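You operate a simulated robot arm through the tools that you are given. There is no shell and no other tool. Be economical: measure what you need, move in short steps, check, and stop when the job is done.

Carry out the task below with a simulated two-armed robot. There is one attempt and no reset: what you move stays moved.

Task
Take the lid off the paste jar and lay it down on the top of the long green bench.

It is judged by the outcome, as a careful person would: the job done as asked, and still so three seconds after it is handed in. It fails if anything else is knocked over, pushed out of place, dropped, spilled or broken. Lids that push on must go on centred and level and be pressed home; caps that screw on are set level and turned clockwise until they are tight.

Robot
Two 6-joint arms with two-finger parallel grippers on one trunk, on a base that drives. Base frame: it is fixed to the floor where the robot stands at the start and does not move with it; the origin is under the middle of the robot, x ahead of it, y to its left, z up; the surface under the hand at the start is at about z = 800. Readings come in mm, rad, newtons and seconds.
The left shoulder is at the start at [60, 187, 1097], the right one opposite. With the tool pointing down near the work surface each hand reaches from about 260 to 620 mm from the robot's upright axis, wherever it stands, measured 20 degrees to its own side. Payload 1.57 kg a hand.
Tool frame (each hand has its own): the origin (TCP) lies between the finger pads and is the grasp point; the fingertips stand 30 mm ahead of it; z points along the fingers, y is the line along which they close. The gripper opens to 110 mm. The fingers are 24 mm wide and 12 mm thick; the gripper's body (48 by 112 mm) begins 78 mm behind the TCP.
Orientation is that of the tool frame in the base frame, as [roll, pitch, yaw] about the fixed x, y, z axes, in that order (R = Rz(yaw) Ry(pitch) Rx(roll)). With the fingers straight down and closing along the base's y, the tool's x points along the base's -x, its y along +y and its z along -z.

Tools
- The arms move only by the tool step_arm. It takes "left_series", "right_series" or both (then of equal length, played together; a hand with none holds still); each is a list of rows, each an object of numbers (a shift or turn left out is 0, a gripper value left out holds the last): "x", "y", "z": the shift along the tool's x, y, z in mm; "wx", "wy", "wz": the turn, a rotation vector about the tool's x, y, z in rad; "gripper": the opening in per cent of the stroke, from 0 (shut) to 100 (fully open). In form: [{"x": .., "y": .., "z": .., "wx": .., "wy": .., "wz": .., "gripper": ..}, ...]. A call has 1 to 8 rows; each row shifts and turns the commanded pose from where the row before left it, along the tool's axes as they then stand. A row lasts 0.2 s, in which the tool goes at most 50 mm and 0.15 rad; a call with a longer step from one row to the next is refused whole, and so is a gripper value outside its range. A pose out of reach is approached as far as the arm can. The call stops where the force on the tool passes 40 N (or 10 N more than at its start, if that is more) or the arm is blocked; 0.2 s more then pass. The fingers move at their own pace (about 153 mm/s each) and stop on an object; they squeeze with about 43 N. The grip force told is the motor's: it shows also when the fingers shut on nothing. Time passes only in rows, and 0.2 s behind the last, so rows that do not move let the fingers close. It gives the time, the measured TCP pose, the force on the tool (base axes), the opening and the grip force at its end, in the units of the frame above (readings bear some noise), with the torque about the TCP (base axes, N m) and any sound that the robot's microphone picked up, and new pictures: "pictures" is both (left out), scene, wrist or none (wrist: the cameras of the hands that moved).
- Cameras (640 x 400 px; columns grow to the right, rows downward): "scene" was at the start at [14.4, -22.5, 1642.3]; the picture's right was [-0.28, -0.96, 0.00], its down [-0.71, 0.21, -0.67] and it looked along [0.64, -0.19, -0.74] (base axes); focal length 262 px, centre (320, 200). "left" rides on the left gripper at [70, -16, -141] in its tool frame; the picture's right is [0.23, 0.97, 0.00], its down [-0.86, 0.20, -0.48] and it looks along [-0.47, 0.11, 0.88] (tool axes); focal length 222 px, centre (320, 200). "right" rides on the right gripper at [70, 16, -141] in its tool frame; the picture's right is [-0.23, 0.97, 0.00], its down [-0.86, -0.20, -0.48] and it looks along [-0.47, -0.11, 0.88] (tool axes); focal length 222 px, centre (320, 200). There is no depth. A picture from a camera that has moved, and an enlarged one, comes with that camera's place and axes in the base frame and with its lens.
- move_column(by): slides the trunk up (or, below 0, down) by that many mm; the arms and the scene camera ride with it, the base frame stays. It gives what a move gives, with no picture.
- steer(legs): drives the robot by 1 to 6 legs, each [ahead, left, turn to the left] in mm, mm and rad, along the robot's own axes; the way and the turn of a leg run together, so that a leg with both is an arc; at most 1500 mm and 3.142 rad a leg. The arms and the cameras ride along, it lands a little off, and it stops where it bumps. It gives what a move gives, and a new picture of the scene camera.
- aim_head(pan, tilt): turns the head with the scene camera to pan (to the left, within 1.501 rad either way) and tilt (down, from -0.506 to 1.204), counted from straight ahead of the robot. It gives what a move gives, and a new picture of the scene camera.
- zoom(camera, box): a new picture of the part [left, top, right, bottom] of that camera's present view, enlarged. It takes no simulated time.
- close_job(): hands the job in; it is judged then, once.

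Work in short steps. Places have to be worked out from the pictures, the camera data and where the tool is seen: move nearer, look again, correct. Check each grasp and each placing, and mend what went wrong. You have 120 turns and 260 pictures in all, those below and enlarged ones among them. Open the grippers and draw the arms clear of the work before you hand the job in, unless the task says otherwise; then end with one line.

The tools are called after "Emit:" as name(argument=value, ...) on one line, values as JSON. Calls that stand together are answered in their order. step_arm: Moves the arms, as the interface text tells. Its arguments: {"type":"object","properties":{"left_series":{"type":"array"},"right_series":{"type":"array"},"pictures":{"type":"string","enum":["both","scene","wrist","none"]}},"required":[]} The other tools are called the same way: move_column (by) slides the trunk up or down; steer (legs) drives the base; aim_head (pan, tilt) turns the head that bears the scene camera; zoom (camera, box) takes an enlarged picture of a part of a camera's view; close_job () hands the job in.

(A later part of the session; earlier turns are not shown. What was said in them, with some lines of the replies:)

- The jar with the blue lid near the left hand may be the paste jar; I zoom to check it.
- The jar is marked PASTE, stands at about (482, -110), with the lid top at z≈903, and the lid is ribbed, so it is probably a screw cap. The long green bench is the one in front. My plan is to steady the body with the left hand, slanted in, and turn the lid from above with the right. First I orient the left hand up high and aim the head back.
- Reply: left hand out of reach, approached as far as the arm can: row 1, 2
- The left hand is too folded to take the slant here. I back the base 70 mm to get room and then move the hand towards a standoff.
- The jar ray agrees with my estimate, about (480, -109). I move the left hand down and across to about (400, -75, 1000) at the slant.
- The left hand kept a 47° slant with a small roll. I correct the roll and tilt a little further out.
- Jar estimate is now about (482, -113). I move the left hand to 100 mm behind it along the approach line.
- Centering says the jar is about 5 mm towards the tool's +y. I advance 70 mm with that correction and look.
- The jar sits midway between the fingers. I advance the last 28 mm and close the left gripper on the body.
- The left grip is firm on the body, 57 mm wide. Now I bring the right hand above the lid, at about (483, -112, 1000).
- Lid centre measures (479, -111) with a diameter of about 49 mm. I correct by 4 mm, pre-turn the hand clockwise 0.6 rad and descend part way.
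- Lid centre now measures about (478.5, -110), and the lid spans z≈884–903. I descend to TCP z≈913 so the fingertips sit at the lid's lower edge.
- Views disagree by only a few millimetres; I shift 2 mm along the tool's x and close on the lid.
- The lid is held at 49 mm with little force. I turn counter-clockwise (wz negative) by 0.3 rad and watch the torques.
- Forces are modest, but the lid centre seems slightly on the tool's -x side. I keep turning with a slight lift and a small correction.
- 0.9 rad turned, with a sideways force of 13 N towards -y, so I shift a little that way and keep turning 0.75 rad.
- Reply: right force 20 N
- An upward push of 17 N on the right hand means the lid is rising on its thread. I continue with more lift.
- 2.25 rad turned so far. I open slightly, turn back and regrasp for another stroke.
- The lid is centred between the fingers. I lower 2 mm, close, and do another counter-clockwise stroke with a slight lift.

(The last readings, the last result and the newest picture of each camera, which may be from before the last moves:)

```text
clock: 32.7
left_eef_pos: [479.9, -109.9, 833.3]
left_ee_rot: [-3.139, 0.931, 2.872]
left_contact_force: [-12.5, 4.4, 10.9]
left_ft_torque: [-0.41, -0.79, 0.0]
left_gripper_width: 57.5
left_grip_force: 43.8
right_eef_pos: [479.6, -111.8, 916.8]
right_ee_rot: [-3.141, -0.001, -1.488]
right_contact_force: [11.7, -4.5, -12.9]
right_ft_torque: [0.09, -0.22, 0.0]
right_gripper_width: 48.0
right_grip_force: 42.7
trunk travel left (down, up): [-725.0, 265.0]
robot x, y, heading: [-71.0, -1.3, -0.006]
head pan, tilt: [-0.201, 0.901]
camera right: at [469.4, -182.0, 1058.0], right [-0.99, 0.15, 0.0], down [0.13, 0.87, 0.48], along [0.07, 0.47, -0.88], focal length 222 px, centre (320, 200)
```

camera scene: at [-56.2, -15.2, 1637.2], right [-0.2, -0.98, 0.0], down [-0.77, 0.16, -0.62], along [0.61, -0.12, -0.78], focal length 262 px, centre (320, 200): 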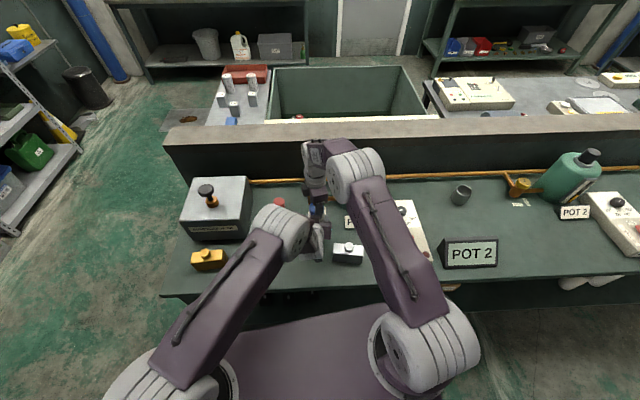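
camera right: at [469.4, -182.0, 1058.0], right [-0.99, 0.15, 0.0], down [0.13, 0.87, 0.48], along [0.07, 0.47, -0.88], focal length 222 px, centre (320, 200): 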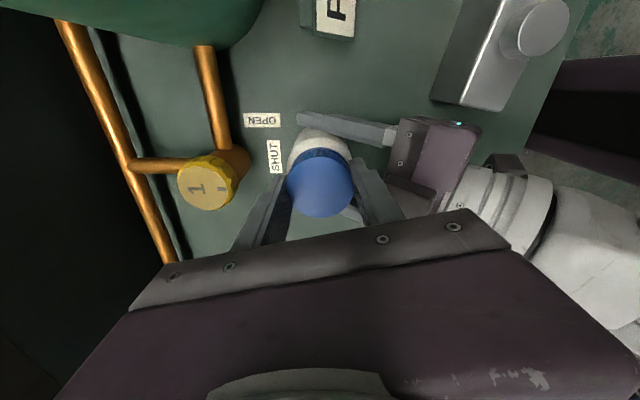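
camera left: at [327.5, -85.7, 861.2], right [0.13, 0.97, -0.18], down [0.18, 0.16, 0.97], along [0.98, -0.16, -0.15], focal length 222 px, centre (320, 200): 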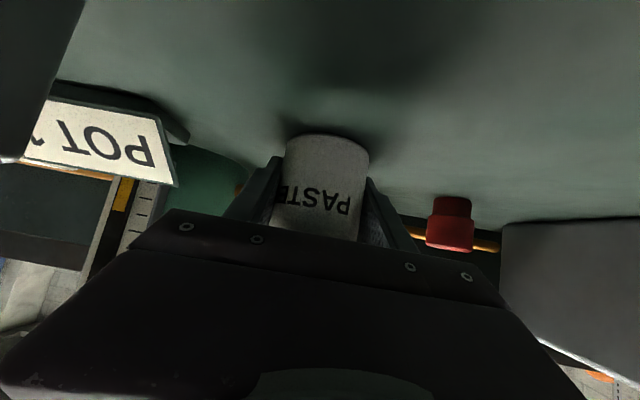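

Still engaged (13 N downward on the hand, as I lifted slightly faster than the thread). Release, turn back, and do a third stroke.

Emit:
step_arm(right_series=[{"gripper": 58}, {}, {"wz": 0.15}, {"wz": 0.15}, {"wz": 0.15}, {"wz": 0.15}, {"wz": 0.15}, {"wz": 0.15}], pictures="none")

Emit:
step_arm(right_series=[{"wz": 0.15}, {"wz": 0.15}, {"wz": 0.15}, {"wz": 0.15}, {"wz": 0.15}, {"wz": 0.15}, {"wz": 0.15}, {"wz": 0.15}], pictures="wrist")

Emit:
zoom(camera="right", box=[240, 110, 400, 230])

```text
clock: 34.5
left_eef_pos: [479.2, -109.8, 832.1]
left_ee_rot: [-3.139, 0.932, 2.87]
left_contact_force: [-6.8, 12.7, 3.5]
left_ft_torque: [-0.85, -0.7, -0.18]
left_gripper_width: 57.5
left_grip_force: 43.4
right_eef_pos: [479.0, -110.0, 917.5]
right_ee_rot: [3.139, 0.0, -2.393]
right_contact_force: [7.1, -10.3, -0.6]
right_ft_torque: [0.0, -0.01, 0.18]
right_gripper_width: 52.7
right_grip_force: 0.1
trunk travel left (down, up): [-725.0, 265.0]
robot x, y, heading: [-69.4, -0.8, 0.003]
head pan, tilt: [-0.201, 0.901]
```

```text
clock: 36.3
left_eef_pos: [480.0, -111.0, 832.8]
left_ee_rot: [-3.139, 0.929, 2.872]
left_contact_force: [0.0, -1.4, 0.0]
left_ft_torque: [0.03, -0.04, -0.04]
left_gripper_width: 57.5
left_grip_force: 42.8
right_eef_pos: [479.4, -111.4, 916.4]
right_ee_rot: [3.141, 0.0, 2.69]
right_contact_force: [0.2, 0.2, -0.1]
right_ft_torque: [0.01, 0.0, 0.0]
right_gripper_width: 63.7
right_grip_force: 0.0
trunk travel left (down, up): [-725.0, 265.0]
robot x, y, heading: [-67.8, -0.9, 0.002]
head pan, tilt: [-0.201, 0.901]
camera right: at [424.1, -66.0, 1058.0], right [0.63, 0.78, 0.0], down [0.68, -0.55, 0.48], along [0.37, -0.3, -0.88], focal length 222 px, centre (320, 200)
```

right: 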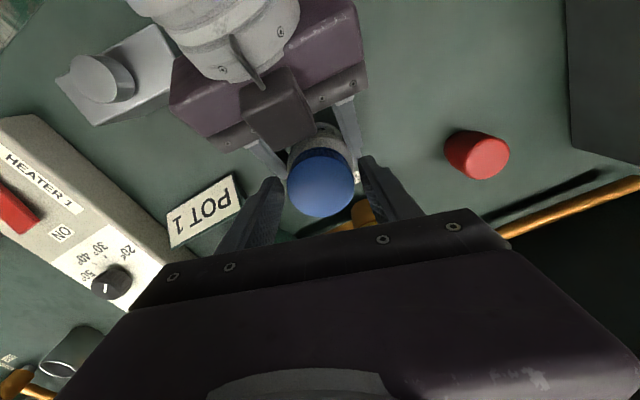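

```text
3.33 times, centred on (320, 170) of right
camera zoom: at [424.1, -66.0, 1058.0], right [0.63, 0.78, 0.0], down [0.68, -0.55, 0.48], along [0.37, -0.3, -0.88], focal length 740 px, centre (320, 300)
```

zoom: 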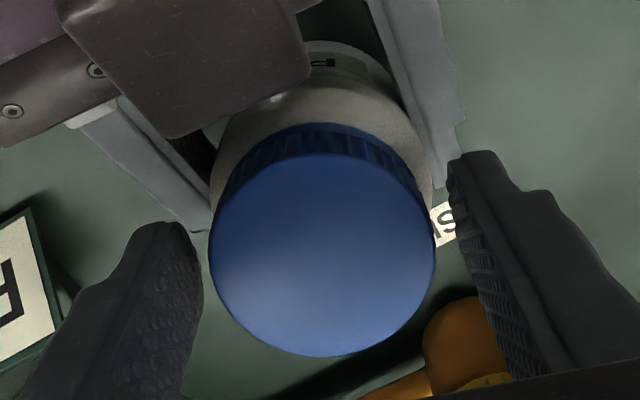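

The earlier resistance when opening was the right finger meeting the left gripper at that yaw. I use strokes within yaw 2.1 → -2.5 instead, starting from further back.

Emit:
step_arm(right_series=[{"wz": 0.15}, {"wz": 0.15}, {"wz": 0.15}, {"wz": 0.1}, {"z": 1.5}, {"gripper": 0}, {}, {}], pictures="none")

Emit:
step_arm(right_series=[{"wz": -0.15, "z": -0.12}, {"wz": -0.15, "z": -0.12}, {"wz": -0.15, "z": -0.12}, {"wz": -0.15, "z": -0.12}, {"wz": -0.15, "z": -0.12}, {"wz": -0.15, "z": -0.12}, {"wz": -0.15, "z": -0.12}], pictures="none")

Emit:
step_arm(right_series=[{"wz": -0.15, "z": -0.12}, {"wz": -0.15, "z": -0.12}, {"wz": -0.15, "z": -0.12}, {"wz": -0.15, "z": -0.12}, {}], pictures="wrist")

```text
clock: 38.1
left_eef_pos: [480.8, -110.5, 833.7]
left_ee_rot: [-3.14, 0.93, 2.872]
left_contact_force: [-2.3, -1.7, 0.6]
left_ft_torque: [0.11, -0.33, -0.02]
left_gripper_width: 57.8
left_grip_force: 43.5
right_eef_pos: [479.8, -110.3, 914.4]
right_ee_rot: [3.141, 0.001, 2.144]
right_contact_force: [3.9, 1.1, 0.8]
right_ft_torque: [0.03, 0.0, -0.02]
right_gripper_width: 47.9
right_grip_force: 43.3
trunk travel left (down, up): [-725.0, 265.0]
robot x, y, heading: [-68.4, 1.8, 0.003]
head pan, tilt: [-0.201, 0.901]
```

```text
clock: 39.7
left_eef_pos: [480.5, -110.5, 832.5]
left_ee_rot: [-3.139, 0.929, 2.875]
left_contact_force: [0.2, -2.5, 0.6]
left_ft_torque: [0.01, -0.07, 0.02]
left_gripper_width: 57.5
left_grip_force: 42.8
right_eef_pos: [478.5, -110.1, 915.7]
right_ee_rot: [-3.14, -0.001, -3.09]
right_contact_force: [1.1, 1.9, 1.7]
right_ft_torque: [0.07, -0.05, 0.0]
right_gripper_width: 47.5
right_grip_force: 43.1
trunk travel left (down, up): [-725.0, 265.0]
robot x, y, heading: [-69.7, -2.3, 0.004]
head pan, tilt: [-0.201, 0.901]
```

```text
clock: 40.9
left_eef_pos: [479.8, -109.9, 832.9]
left_ee_rot: [-3.139, 0.93, 2.875]
left_contact_force: [0.1, 1.2, 0.8]
left_ft_torque: [0.01, -0.06, 0.05]
left_gripper_width: 57.7
left_grip_force: 43.1
right_eef_pos: [479.3, -111.1, 916.0]
right_ee_rot: [-3.141, 0.003, -2.491]
right_contact_force: [0.5, 0.1, 0.6]
right_ft_torque: [0.0, 0.01, -0.02]
right_gripper_width: 47.9
right_grip_force: 42.8
trunk travel left (down, up): [-725.0, 265.0]
robot x, y, heading: [-69.0, -1.1, -0.003]
head pan, tilt: [-0.201, 0.901]
camera right: at [414.2, -139.9, 1057.8], right [-0.41, 0.91, 0.0], down [0.8, 0.36, 0.48], along [0.44, 0.2, -0.88], focal length 222 px, centre (320, 200)
```

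right: 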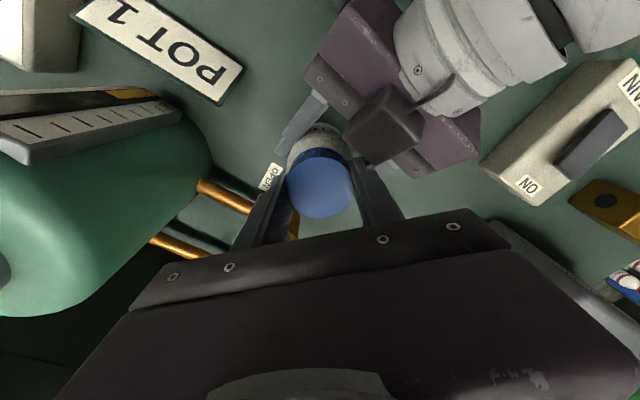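

Forces are almost nil, so the lid may be free. I try a gentle lift of 3 mm.

Emit:
step_arm(right_series=[{"z": -1}, {"z": -1}, {"z": -1}, {}], pictures="none")

```text
clock: 41.9
left_eef_pos: [480.1, -110.3, 833.3]
left_ee_rot: [-3.138, 0.931, 2.875]
left_contact_force: [-0.1, 0.3, -0.5]
left_ft_torque: [0.03, -0.04, 0.03]
left_gripper_width: 57.6
left_grip_force: 43.4
right_eef_pos: [479.7, -110.4, 918.8]
right_ee_rot: [3.141, -0.001, -2.49]
right_contact_force: [0.8, 0.4, 0.9]
right_ft_torque: [0.0, -0.03, 0.01]
right_gripper_width: 47.4
right_grip_force: 42.5
trunk travel left (down, up): [-725.0, 265.0]
robot x, y, heading: [-68.7, -0.6, -0.003]
head pan, tilt: [-0.201, 0.901]
```

The lid comes up with no resistance, so I lift it 50 mm and look.

Emit:
step_arm(right_series=[{"z": -10}, {"z": -20}, {"z": -20}, {}])

Emit:
zoom(camera="scene", box=[260, 160, 380, 270])

```text
clock: 42.9
left_eef_pos: [479.9, -110.6, 833.3]
left_ee_rot: [3.142, 0.931, 2.873]
left_contact_force: [-0.9, 1.5, 0.2]
left_ft_torque: [0.01, -0.03, -0.01]
left_gripper_width: 57.6
left_grip_force: 43.2
right_eef_pos: [480.0, -110.2, 968.8]
right_ee_rot: [3.139, -0.001, -2.491]
right_contact_force: [-0.7, 0.0, -0.1]
right_ft_torque: [-0.02, -0.01, 0.02]
right_gripper_width: 47.8
right_grip_force: 42.6
trunk travel left (down, up): [-725.0, 265.0]
robot x, y, heading: [-69.6, 0.9, 0.005]
head pan, tilt: [-0.201, 0.901]
camera scene: at [-56.8, -15.0, 1637.2], right [-0.2, -0.98, 0.0], down [-0.77, 0.16, -0.62], along [0.61, -0.12, -0.78], focal length 262 px, centre (320, 200)
camera right: at [414.3, -140.2, 1110.6], right [-0.41, 0.91, 0.0], down [0.8, 0.36, 0.48], along [0.44, 0.2, -0.88], focal length 222 px, centre (320, 200)
```

scene: 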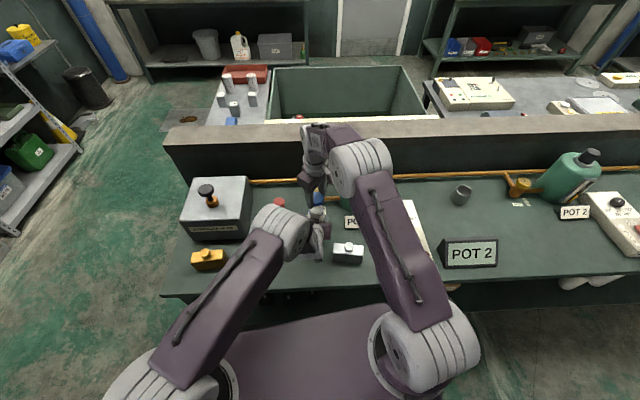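
right: 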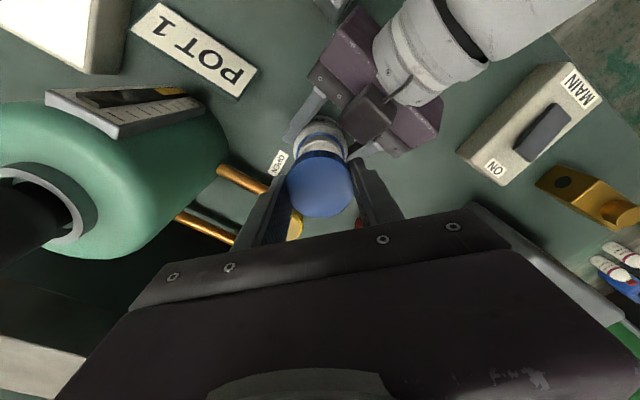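

```text
3.64 times, centred on (320, 215) of scene
camera zoom: at [-56.8, -15.0, 1637.2], right [-0.2, -0.98, 0.0], down [-0.77, 0.16, -0.62], along [0.61, -0.12, -0.78], focal length 954 px, centre (320, 146)
```

zoom: 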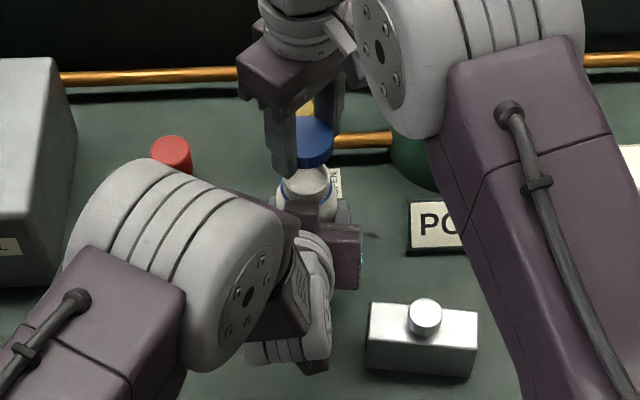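

The lid is off and the jar stands. I raise the right hand with the lid, then open the left gripper and back it out along its approach.

Emit:
step_arm(right_series=[{"z": -30}, {"z": -30}, {}], pictures="none")

Emit:
step_arm(left_series=[{"gripper": 70}, {"gripper": 100}, {}, {"z": -20}, {"z": -30}, {"z": -30}, {"z": -30}, {}])

```text
clock: 43.7
left_eef_pos: [479.3, -111.5, 833.0]
left_ee_rot: [-3.139, 0.93, 2.874]
left_contact_force: [-1.3, 0.9, -0.1]
left_ft_torque: [0.02, -0.01, 0.0]
left_gripper_width: 57.3
left_grip_force: 43.7
right_eef_pos: [478.6, -111.6, 1029.1]
right_ee_rot: [3.141, 0.0, -2.49]
right_contact_force: [-1.2, -0.7, -0.5]
right_ft_torque: [0.01, 0.01, 0.01]
right_gripper_width: 47.8
right_grip_force: 42.8
trunk travel left (down, up): [-725.0, 265.0]
robot x, y, heading: [-68.4, 0.1, -0.001]
head pan, tilt: [-0.201, 0.901]
```

```text
clock: 45.5
left_eef_pos: [393.9, -88.4, 899.8]
left_ee_rot: [-3.139, 0.93, 2.871]
left_contact_force: [0.8, -0.3, -1.6]
left_ft_torque: [0.01, 0.01, 0.04]
left_gripper_width: 110.0
left_grip_force: 0.1
right_eef_pos: [479.1, -110.9, 1028.4]
right_ee_rot: [-3.141, -0.001, -2.49]
right_contact_force: [0.2, 0.0, 0.1]
right_ft_torque: [0.04, 0.04, -0.05]
right_gripper_width: 47.8
right_grip_force: 43.0
trunk travel left (down, up): [-725.0, 265.0]
robot x, y, heading: [-66.8, 3.1, -0.002]
head pan, tilt: [-0.201, 0.901]
camera scene: at [-56.0, -15.2, 1637.2], right [-0.2, -0.98, 0.0], down [-0.77, 0.16, -0.62], along [0.61, -0.12, -0.78], focal length 262 px, centre (320, 200)
camera left: at [242.0, -62.1, 927.4], right [0.13, 0.97, -0.18], down [0.18, 0.16, 0.97], along [0.98, -0.16, -0.15], focal length 222 px, centre (320, 200)
```

scene: 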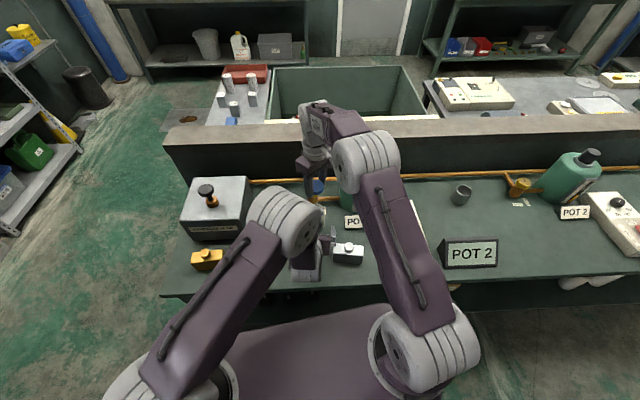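
left: 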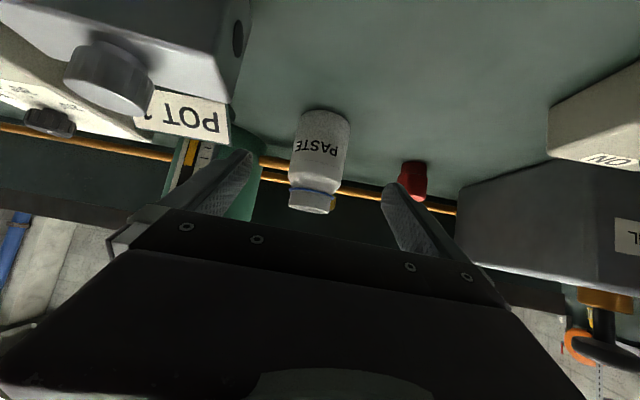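

The jar stands open and steady. I pull the left arm up and to the left, out of the way.

Emit:
step_arm(left_series=[{"x": -13.8, "y": 10, "z": -29.6}, {"x": -13.8, "y": 26.6, "z": -29.6}, {"x": -13.8, "y": 26.6, "z": -29.6}, {"x": -13.8, "y": 26.6, "z": -29.6}, {"x": -13.8, "y": 30, "z": -25}, {"x": -13.8, "y": 30, "z": -20}, {"y": 30}, {}])

Emit:
zoom(camera="right", box=[0, 0, 640, 400])

```text
clock: 47.3
left_eef_pos: [396.3, 93.8, 1063.7]
left_ee_rot: [-3.139, 0.929, 2.873]
left_contact_force: [0.7, 0.1, 0.3]
left_ft_torque: [0.01, 0.02, 0.01]
left_gripper_width: 110.0
left_grip_force: 0.0
left hand out of reach, approached as far as the arm can: row 5, 6
right_eef_pos: [478.4, -110.6, 1029.3]
right_ee_rot: [3.141, -0.002, -2.489]
right_contact_force: [0.2, 0.3, 0.5]
right_ft_torque: [-0.01, 0.0, -0.01]
right_gripper_width: 47.3
right_grip_force: 43.1
trunk travel left (down, up): [-725.0, 265.0]
robot x, y, heading: [-69.4, 1.5, 0.002]
head pan, tilt: [-0.201, 0.901]
camera scene: at [-56.5, -15.8, 1637.2], right [-0.2, -0.98, 0.0], down [-0.77, 0.16, -0.62], along [0.61, -0.12, -0.78], focal length 262 px, centre (320, 200)
camera left: at [242.5, 119.2, 1091.2], right [0.13, 0.97, -0.18], down [0.18, 0.16, 0.97], along [0.98, -0.16, -0.15], focal length 222 px, centre (320, 200)
```

scene: 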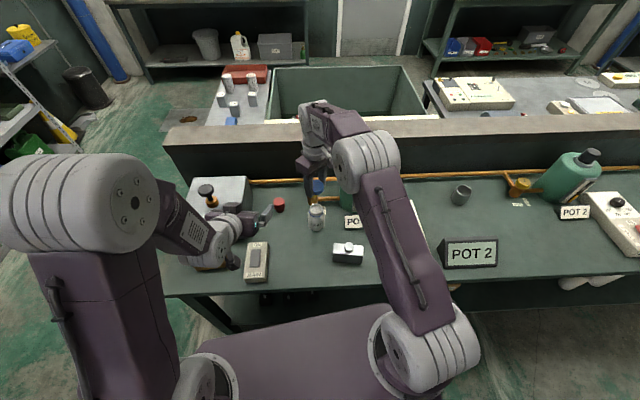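
left: 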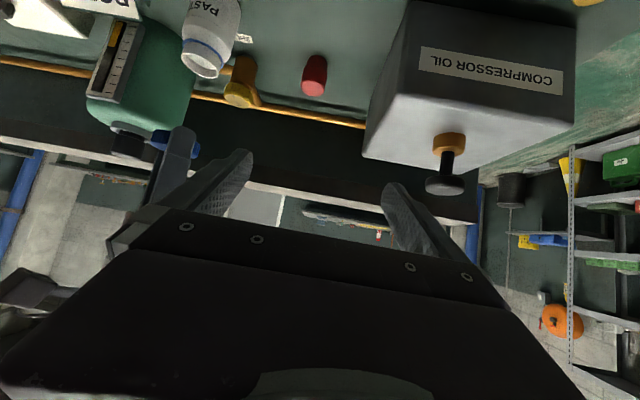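

```text
1.00 times, centred on (320, 200) of right (not enlarged: the box is as wide or as high as the picture)
camera zoom: at [413.7, -140.6, 1170.6], right [-0.41, 0.91, 0.0], down [0.8, 0.36, 0.48], along [0.44, 0.2, -0.88], focal length 222 px, centre (320, 200)
```

zoom: 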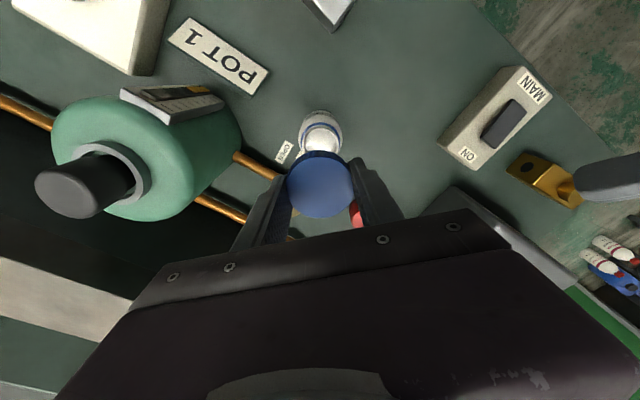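

The bench is clear around (395, -40). I shift the left hand further aside and carry the lid over that spot at height.

Emit:
step_arm(left_series=[{"y": 40}, {"y": 40}, {}], pictures="none")

Emit:
step_arm(right_series=[{"x": 5.9, "y": 26.7}, {"x": 5.9, "y": 26.7}, {"x": 5.9, "y": 26.7}, {"x": 5.9, "y": 26.7}, {"wz": 0.15}, {"wz": 0.15}, {"wz": 0.15}, {}])

```text
clock: 48.1
left_eef_pos: [416.6, 171.4, 1063.0]
left_ee_rot: [-3.141, 0.931, 2.87]
left_contact_force: [-0.3, -0.4, 0.1]
left_ft_torque: [0.0, 0.04, 0.03]
left_gripper_width: 109.8
left_grip_force: 0.0
right_eef_pos: [478.8, -111.3, 1028.1]
right_ee_rot: [3.141, 0.001, -2.491]
right_contact_force: [0.1, 0.0, -0.6]
right_ft_torque: [-0.01, 0.02, 0.01]
right_gripper_width: 47.6
right_grip_force: 43.0
trunk travel left (down, up): [-725.0, 265.0]
robot x, y, heading: [-67.7, 3.4, -0.009]
head pan, tilt: [-0.201, 0.901]
```

```text
clock: 49.9
left_eef_pos: [418.4, 172.0, 1062.3]
left_ee_rot: [-3.139, 0.931, 2.871]
left_contact_force: [-0.5, 0.5, -0.1]
left_ft_torque: [0.03, 0.01, -0.02]
left_gripper_width: 109.9
left_grip_force: 0.2
right_eef_pos: [395.7, -40.4, 1029.2]
right_ee_rot: [3.141, -0.001, -2.943]
right_contact_force: [-1.4, 0.5, -0.5]
right_ft_torque: [0.02, 0.02, 0.03]
right_gripper_width: 47.7
right_grip_force: 42.5
trunk travel left (down, up): [-725.0, 265.0]
robot x, y, heading: [-70.4, 1.3, -0.0]
head pan, tilt: [-0.201, 0.901]
camera scene: at [-56.4, -15.3, 1637.2], right [-0.2, -0.98, 0.0], down [-0.77, 0.16, -0.62], along [0.61, -0.12, -0.78], focal length 262 px, centre (320, 200)
camera right: at [324.3, -38.0, 1170.5], right [0.03, 1.0, 0.0], down [0.88, -0.03, 0.48], along [0.48, -0.01, -0.88], focal length 222 px, centre (320, 200)
```

scene: 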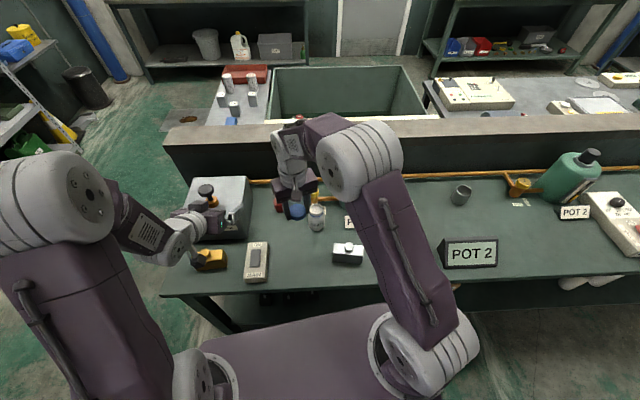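
right: 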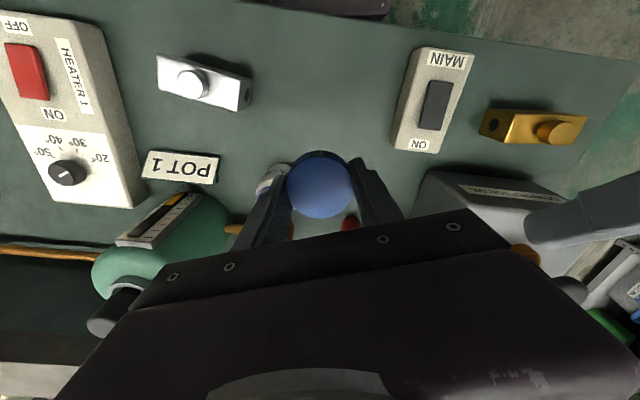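

The spot is clear of the jar, the white box and the main switch. I descend to about z = 840.

Emit:
step_arm(right_series=[{"z": 35}, {"z": 35}, {"z": 35}, {"z": 35}, {"z": 25}, {"z": 15}, {"z": 8}, {}])

Emit:
zoom(camera="scene", box=[230, 160, 370, 270])

```text
clock: 51.7
left_eef_pos: [416.7, 171.4, 1062.7]
left_ee_rot: [-3.14, 0.929, 2.874]
left_contact_force: [0.3, 0.1, -0.5]
left_ft_torque: [0.01, -0.01, 0.02]
left_gripper_width: 110.3
left_grip_force: 0.1
right_eef_pos: [395.3, -39.9, 840.6]
right_ee_rot: [3.141, 0.001, -2.941]
right_contact_force: [0.3, 1.1, -0.3]
right_ft_torque: [0.02, -0.02, -0.04]
right_gripper_width: 47.7
right_grip_force: 42.8
trunk travel left (down, up): [-725.0, 265.0]
robot x, y, heading: [-67.9, -0.2, -0.0]
head pan, tilt: [-0.201, 0.901]
camera scene: at [-56.8, -15.0, 1637.2], right [-0.2, -0.98, 0.0], down [-0.77, 0.16, -0.62], along [0.61, -0.12, -0.78], focal length 262 px, centre (320, 200)
camera right: at [324.0, -37.4, 982.4], right [0.03, 1.0, 0.0], down [0.88, -0.03, 0.48], along [0.48, -0.01, -0.88], focal length 222 px, centre (320, 200)
```

scene: 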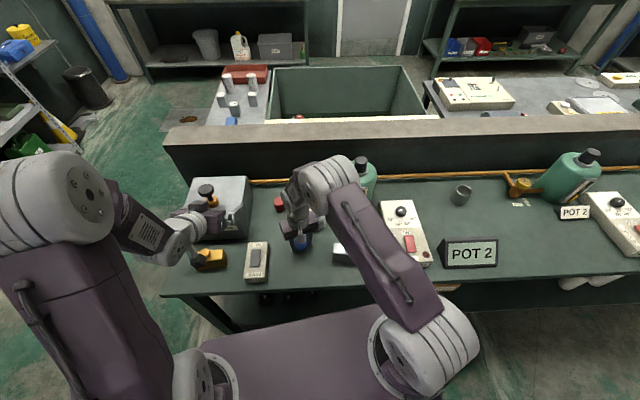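
right: 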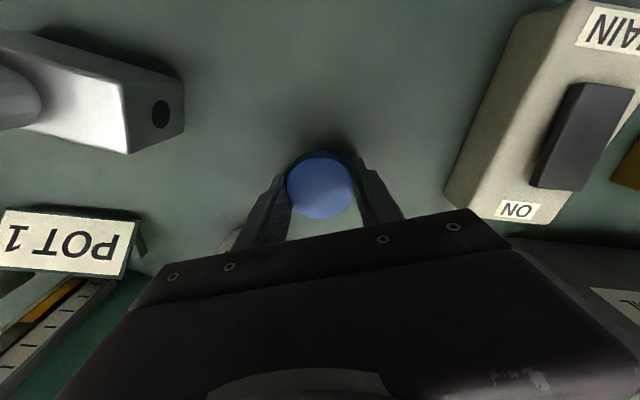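

```text
3.64 times, centred on (300, 215) of scene
camera zoom: at [-56.8, -15.0, 1637.2], right [-0.2, -0.98, 0.0], down [-0.77, 0.16, -0.62], along [0.61, -0.12, -0.78], focal length 954 px, centre (393, 146)
```

zoom: 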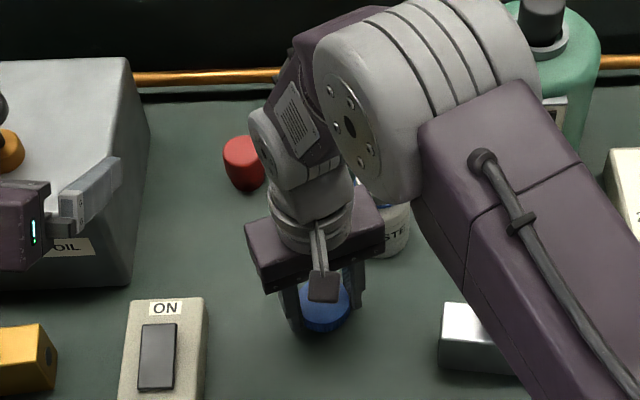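

Close to the bench now; I ease down in small steps watching for contact.

Emit:
step_arm(right_series=[{"z": 2}, {"z": 2}, {"z": 1.5}, {"z": 1.5}, {"z": 1}, {}], pictures="none")

```text
clock: 53.1
left_eef_pos: [417.0, 172.2, 1061.9]
left_ee_rot: [-3.14, 0.931, 2.873]
left_contact_force: [0.7, 0.0, 0.3]
left_ft_torque: [0.01, -0.03, -0.03]
left_gripper_width: 110.3
left_grip_force: 0.1
right_eef_pos: [396.0, -39.0, 833.4]
right_ee_rot: [3.141, 0.0, -2.94]
right_contact_force: [0.9, 0.3, -0.1]
right_ft_torque: [-0.01, 0.01, -0.01]
right_gripper_width: 47.7
right_grip_force: 43.6
trunk travel left (down, up): [-725.0, 265.0]
robot x, y, heading: [-68.9, 0.3, 0.002]
head pan, tilt: [-0.201, 0.901]
```

Emit:
step_arm(right_series=[{"z": 1}, {"z": 1}, {"z": 0.5}, {}], pictures="wrist")

```text
clock: 54.1
left_eef_pos: [416.0, 172.2, 1061.7]
left_ee_rot: [-3.139, 0.93, 2.872]
left_contact_force: [0.7, 0.3, 0.5]
left_ft_torque: [0.0, 0.01, 0.04]
left_gripper_width: 110.3
left_grip_force: 0.1
right_eef_pos: [395.4, -39.3, 829.5]
right_ee_rot: [3.141, 0.002, -2.941]
right_contact_force: [-0.7, 1.4, -0.5]
right_ft_torque: [0.05, -0.01, 0.02]
right_gripper_width: 47.8
right_grip_force: 42.8
trunk travel left (down, up): [-725.0, 265.0]
robot x, y, heading: [-68.7, -3.1, -0.002]
head pan, tilt: [-0.201, 0.901]
camera right: at [324.2, -37.8, 972.3], right [0.03, 1.0, 0.0], down [0.88, -0.03, 0.48], along [0.48, -0.01, -0.88], focal length 222 px, centre (320, 200)
```

right: 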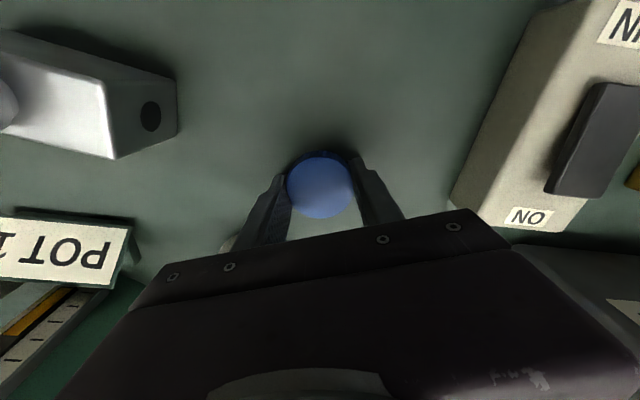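

No contact yet, so I go on in half-millimetre to millimetre steps.

Emit:
step_arm(right_series=[{"z": 0.8}, {"z": 0.8}, {}], pictures="none")

Emit:
step_arm(right_series=[{"z": 0.8}, {"z": 0.7}, {}], pictures="none")

```text
clock: 54.9
left_eef_pos: [415.9, 172.5, 1062.5]
left_ee_rot: [-3.139, 0.931, 2.873]
left_contact_force: [-0.5, -0.2, -0.3]
left_ft_torque: [-0.03, -0.03, 0.01]
left_gripper_width: 109.9
left_grip_force: 0.0
right_eef_pos: [395.9, -39.5, 829.3]
right_ee_rot: [-3.141, 0.001, -2.94]
right_contact_force: [-0.3, -0.1, 12.0]
right_ft_torque: [-0.03, 0.18, 0.03]
right_gripper_width: 47.7
right_grip_force: 43.2
trunk travel left (down, up): [-725.0, 265.0]
robot x, y, heading: [-69.2, 0.7, -0.002]
head pan, tilt: [-0.201, 0.901]
```

```text
clock: 55.7
left_eef_pos: [413.7, 171.2, 1064.7]
left_ee_rot: [3.141, 0.933, 2.872]
left_contact_force: [-0.3, 0.9, -0.8]
left_ft_torque: [-0.02, -0.01, -0.02]
left_gripper_width: 110.1
left_grip_force: 0.1
right_eef_pos: [395.9, -39.4, 830.3]
right_ee_rot: [3.141, 0.008, -2.941]
right_contact_force: [3.8, -5.2, 36.7]
right_ft_torque: [-0.23, 0.31, 0.14]
right_gripper_width: 47.4
right_grip_force: 43.5
trunk travel left (down, up): [-725.0, 265.0]
robot x, y, heading: [-67.1, -0.5, -0.001]
head pan, tilt: [-0.201, 0.901]
```

Contact with the bench (37 N). I ease up 1.6 mm, open gently, then raise the hand straight up.

Emit:
step_arm(right_series=[{"z": -0.8}, {"z": -0.8}, {"gripper": 52}, {"gripper": 70}, {}], pictures="wrist")

Emit:
step_arm(right_series=[{"z": -15}, {"z": -30}, {"z": -40}, {"z": -40}, {"z": -40}, {"z": -40}, {}])

```text
clock: 56.9
left_eef_pos: [415.2, 170.6, 1063.0]
left_ee_rot: [-3.141, 0.932, 2.872]
left_contact_force: [-0.1, -1.1, 0.5]
left_ft_torque: [0.01, 0.02, 0.01]
left_gripper_width: 110.1
left_grip_force: 0.1
right_eef_pos: [396.0, -40.5, 829.7]
right_ee_rot: [-3.141, 0.002, -2.941]
right_contact_force: [5.9, 5.9, 25.0]
right_ft_torque: [-0.84, -0.07, -0.05]
right_gripper_width: 72.7
right_grip_force: 0.0
trunk travel left (down, up): [-725.0, 265.0]
robot x, y, heading: [-68.2, 0.8, -0.004]
head pan, tilt: [-0.201, 0.901]
camera right: at [323.4, -38.1, 971.5], right [0.03, 1.0, 0.0], down [0.88, -0.03, 0.48], along [0.48, -0.01, -0.88], focal length 222 px, centre (320, 200)
```

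right: 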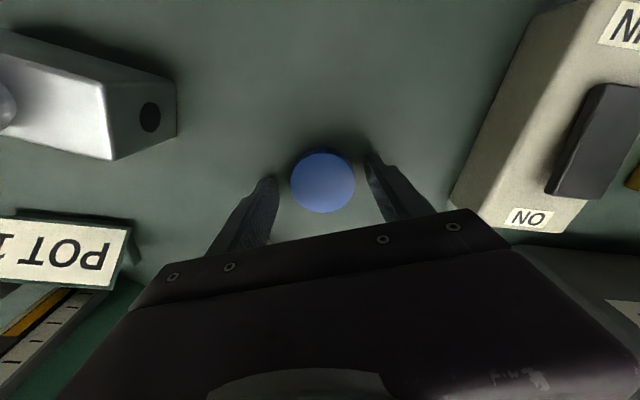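

```text
clock: 58.5
left_eef_pos: [417.7, 171.2, 1062.7]
left_ee_rot: [-3.139, 0.93, 2.875]
left_contact_force: [0.9, -0.8, 0.6]
left_ft_torque: [-0.01, 0.01, 0.0]
left_gripper_width: 110.1
left_grip_force: 0.2
right_eef_pos: [395.5, -41.2, 1033.7]
right_ee_rot: [3.141, 0.0, -2.941]
right_contact_force: [-0.1, 0.6, 0.1]
right_ft_torque: [0.02, 0.01, 0.04]
right_gripper_width: 77.1
right_grip_force: 0.1
trunk travel left (down, up): [-725.0, 265.0]
robot x, y, heading: [-70.4, -2.7, 0.005]
head pan, tilt: [-0.201, 0.901]
camera scene: at [-56.2, -15.1, 1637.2], right [-0.2, -0.98, 0.0], down [-0.77, 0.16, -0.62], along [0.61, -0.12, -0.78], focal length 262 px, centre (320, 200)
camera right: at [324.0, -39.0, 1175.0], right [0.03, 1.0, 0.0], down [0.88, -0.03, 0.48], along [0.48, -0.01, -0.88], focal length 222 px, centre (320, 200)
```

scene: 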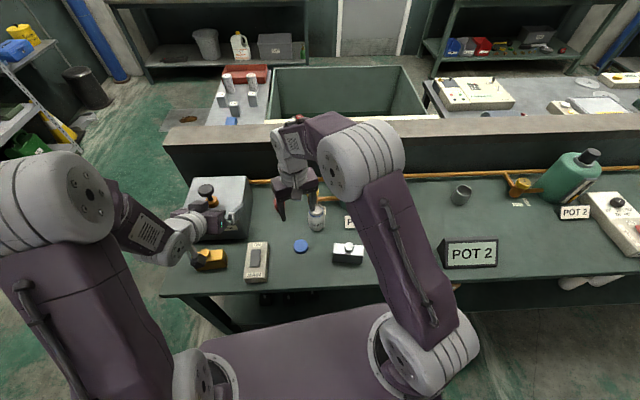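
right: 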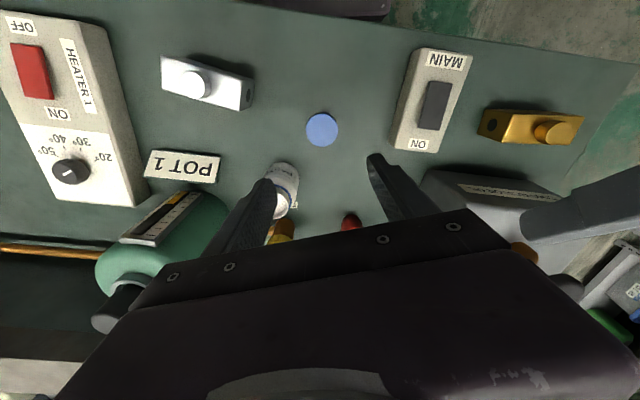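

The lid lies flat on the bench and the jar stands. I draw the right arm up and back to its side and check.

Emit:
step_arm(right_series=[{"z": -35}, {"z": -35}, {"y": -40}, {"y": -40}, {"y": -40}, {"y": -40}, {"y": -40}, {}])

Emit:
zoom(camera="scene", box=[230, 170, 400, 290])

```text
clock: 60.3
left_eef_pos: [416.6, 171.5, 1061.8]
left_ee_rot: [-3.138, 0.931, 2.875]
left_contact_force: [-0.1, -0.3, -0.7]
left_ft_torque: [-0.02, -0.03, 0.0]
left_gripper_width: 109.9
left_grip_force: 0.0
right_eef_pos: [435.6, -236.4, 1103.9]
right_ee_rot: [3.141, 0.0, -2.941]
right_contact_force: [0.2, 0.1, -0.7]
right_ft_torque: [0.0, -0.02, -0.04]
right_gripper_width: 76.9
right_grip_force: 0.0
trunk travel left (down, up): [-725.0, 265.0]
robot x, y, heading: [-70.4, 1.3, 0.002]
head pan, tilt: [-0.201, 0.901]
camera scene: at [-57.0, -14.0, 1637.3], right [-0.2, -0.98, 0.0], down [-0.77, 0.16, -0.62], along [0.61, -0.12, -0.78], focal length 262 px, centre (320, 200)
camera right: at [364.0, -234.7, 1245.3], right [0.03, 1.0, 0.0], down [0.88, -0.02, 0.48], along [0.48, -0.01, -0.88], focal length 222 px, centre (320, 200)
```

scene: 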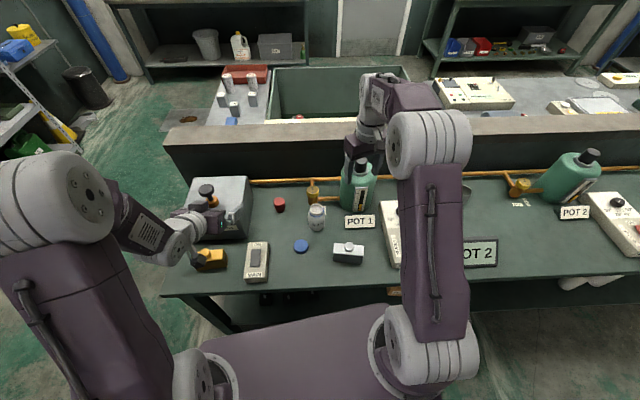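
right: 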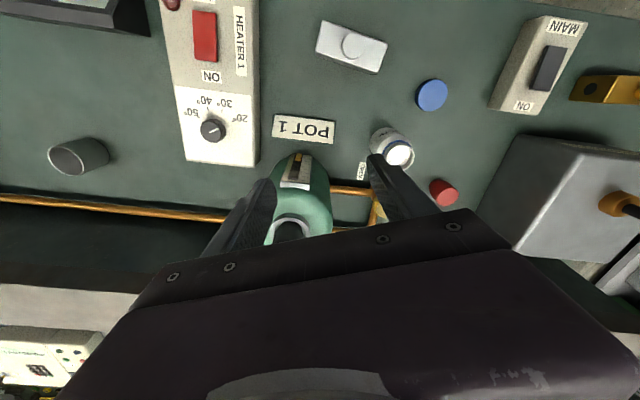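

```text
3.33 times, centred on (315, 230) of scene
camera zoom: at [-57.0, -14.0, 1637.3], right [-0.2, -0.98, 0.0], down [-0.77, 0.16, -0.62], along [0.61, -0.12, -0.78], focal length 874 px, centre (337, 100)
```

zoom: 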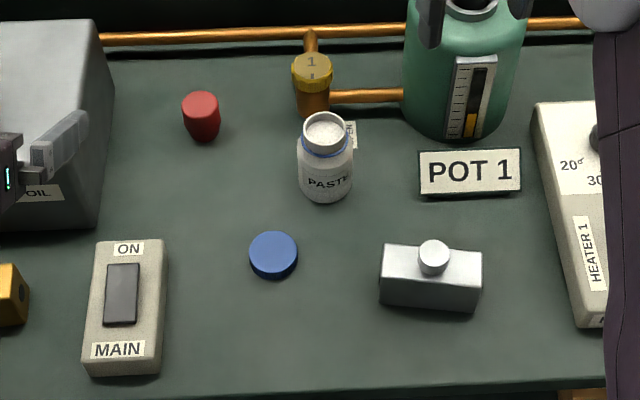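

The lid lies flat on the green bench, the open jar stands where it was, and both hands are open and clear, so I hand the job in.

Emit:
close_job()

```text
The job is handed in.
```

I unscrewed the lid of the paste jar and laid it flat on the long green bench. The open jar is upright where it stood, and nothing else was moved or knocked over.
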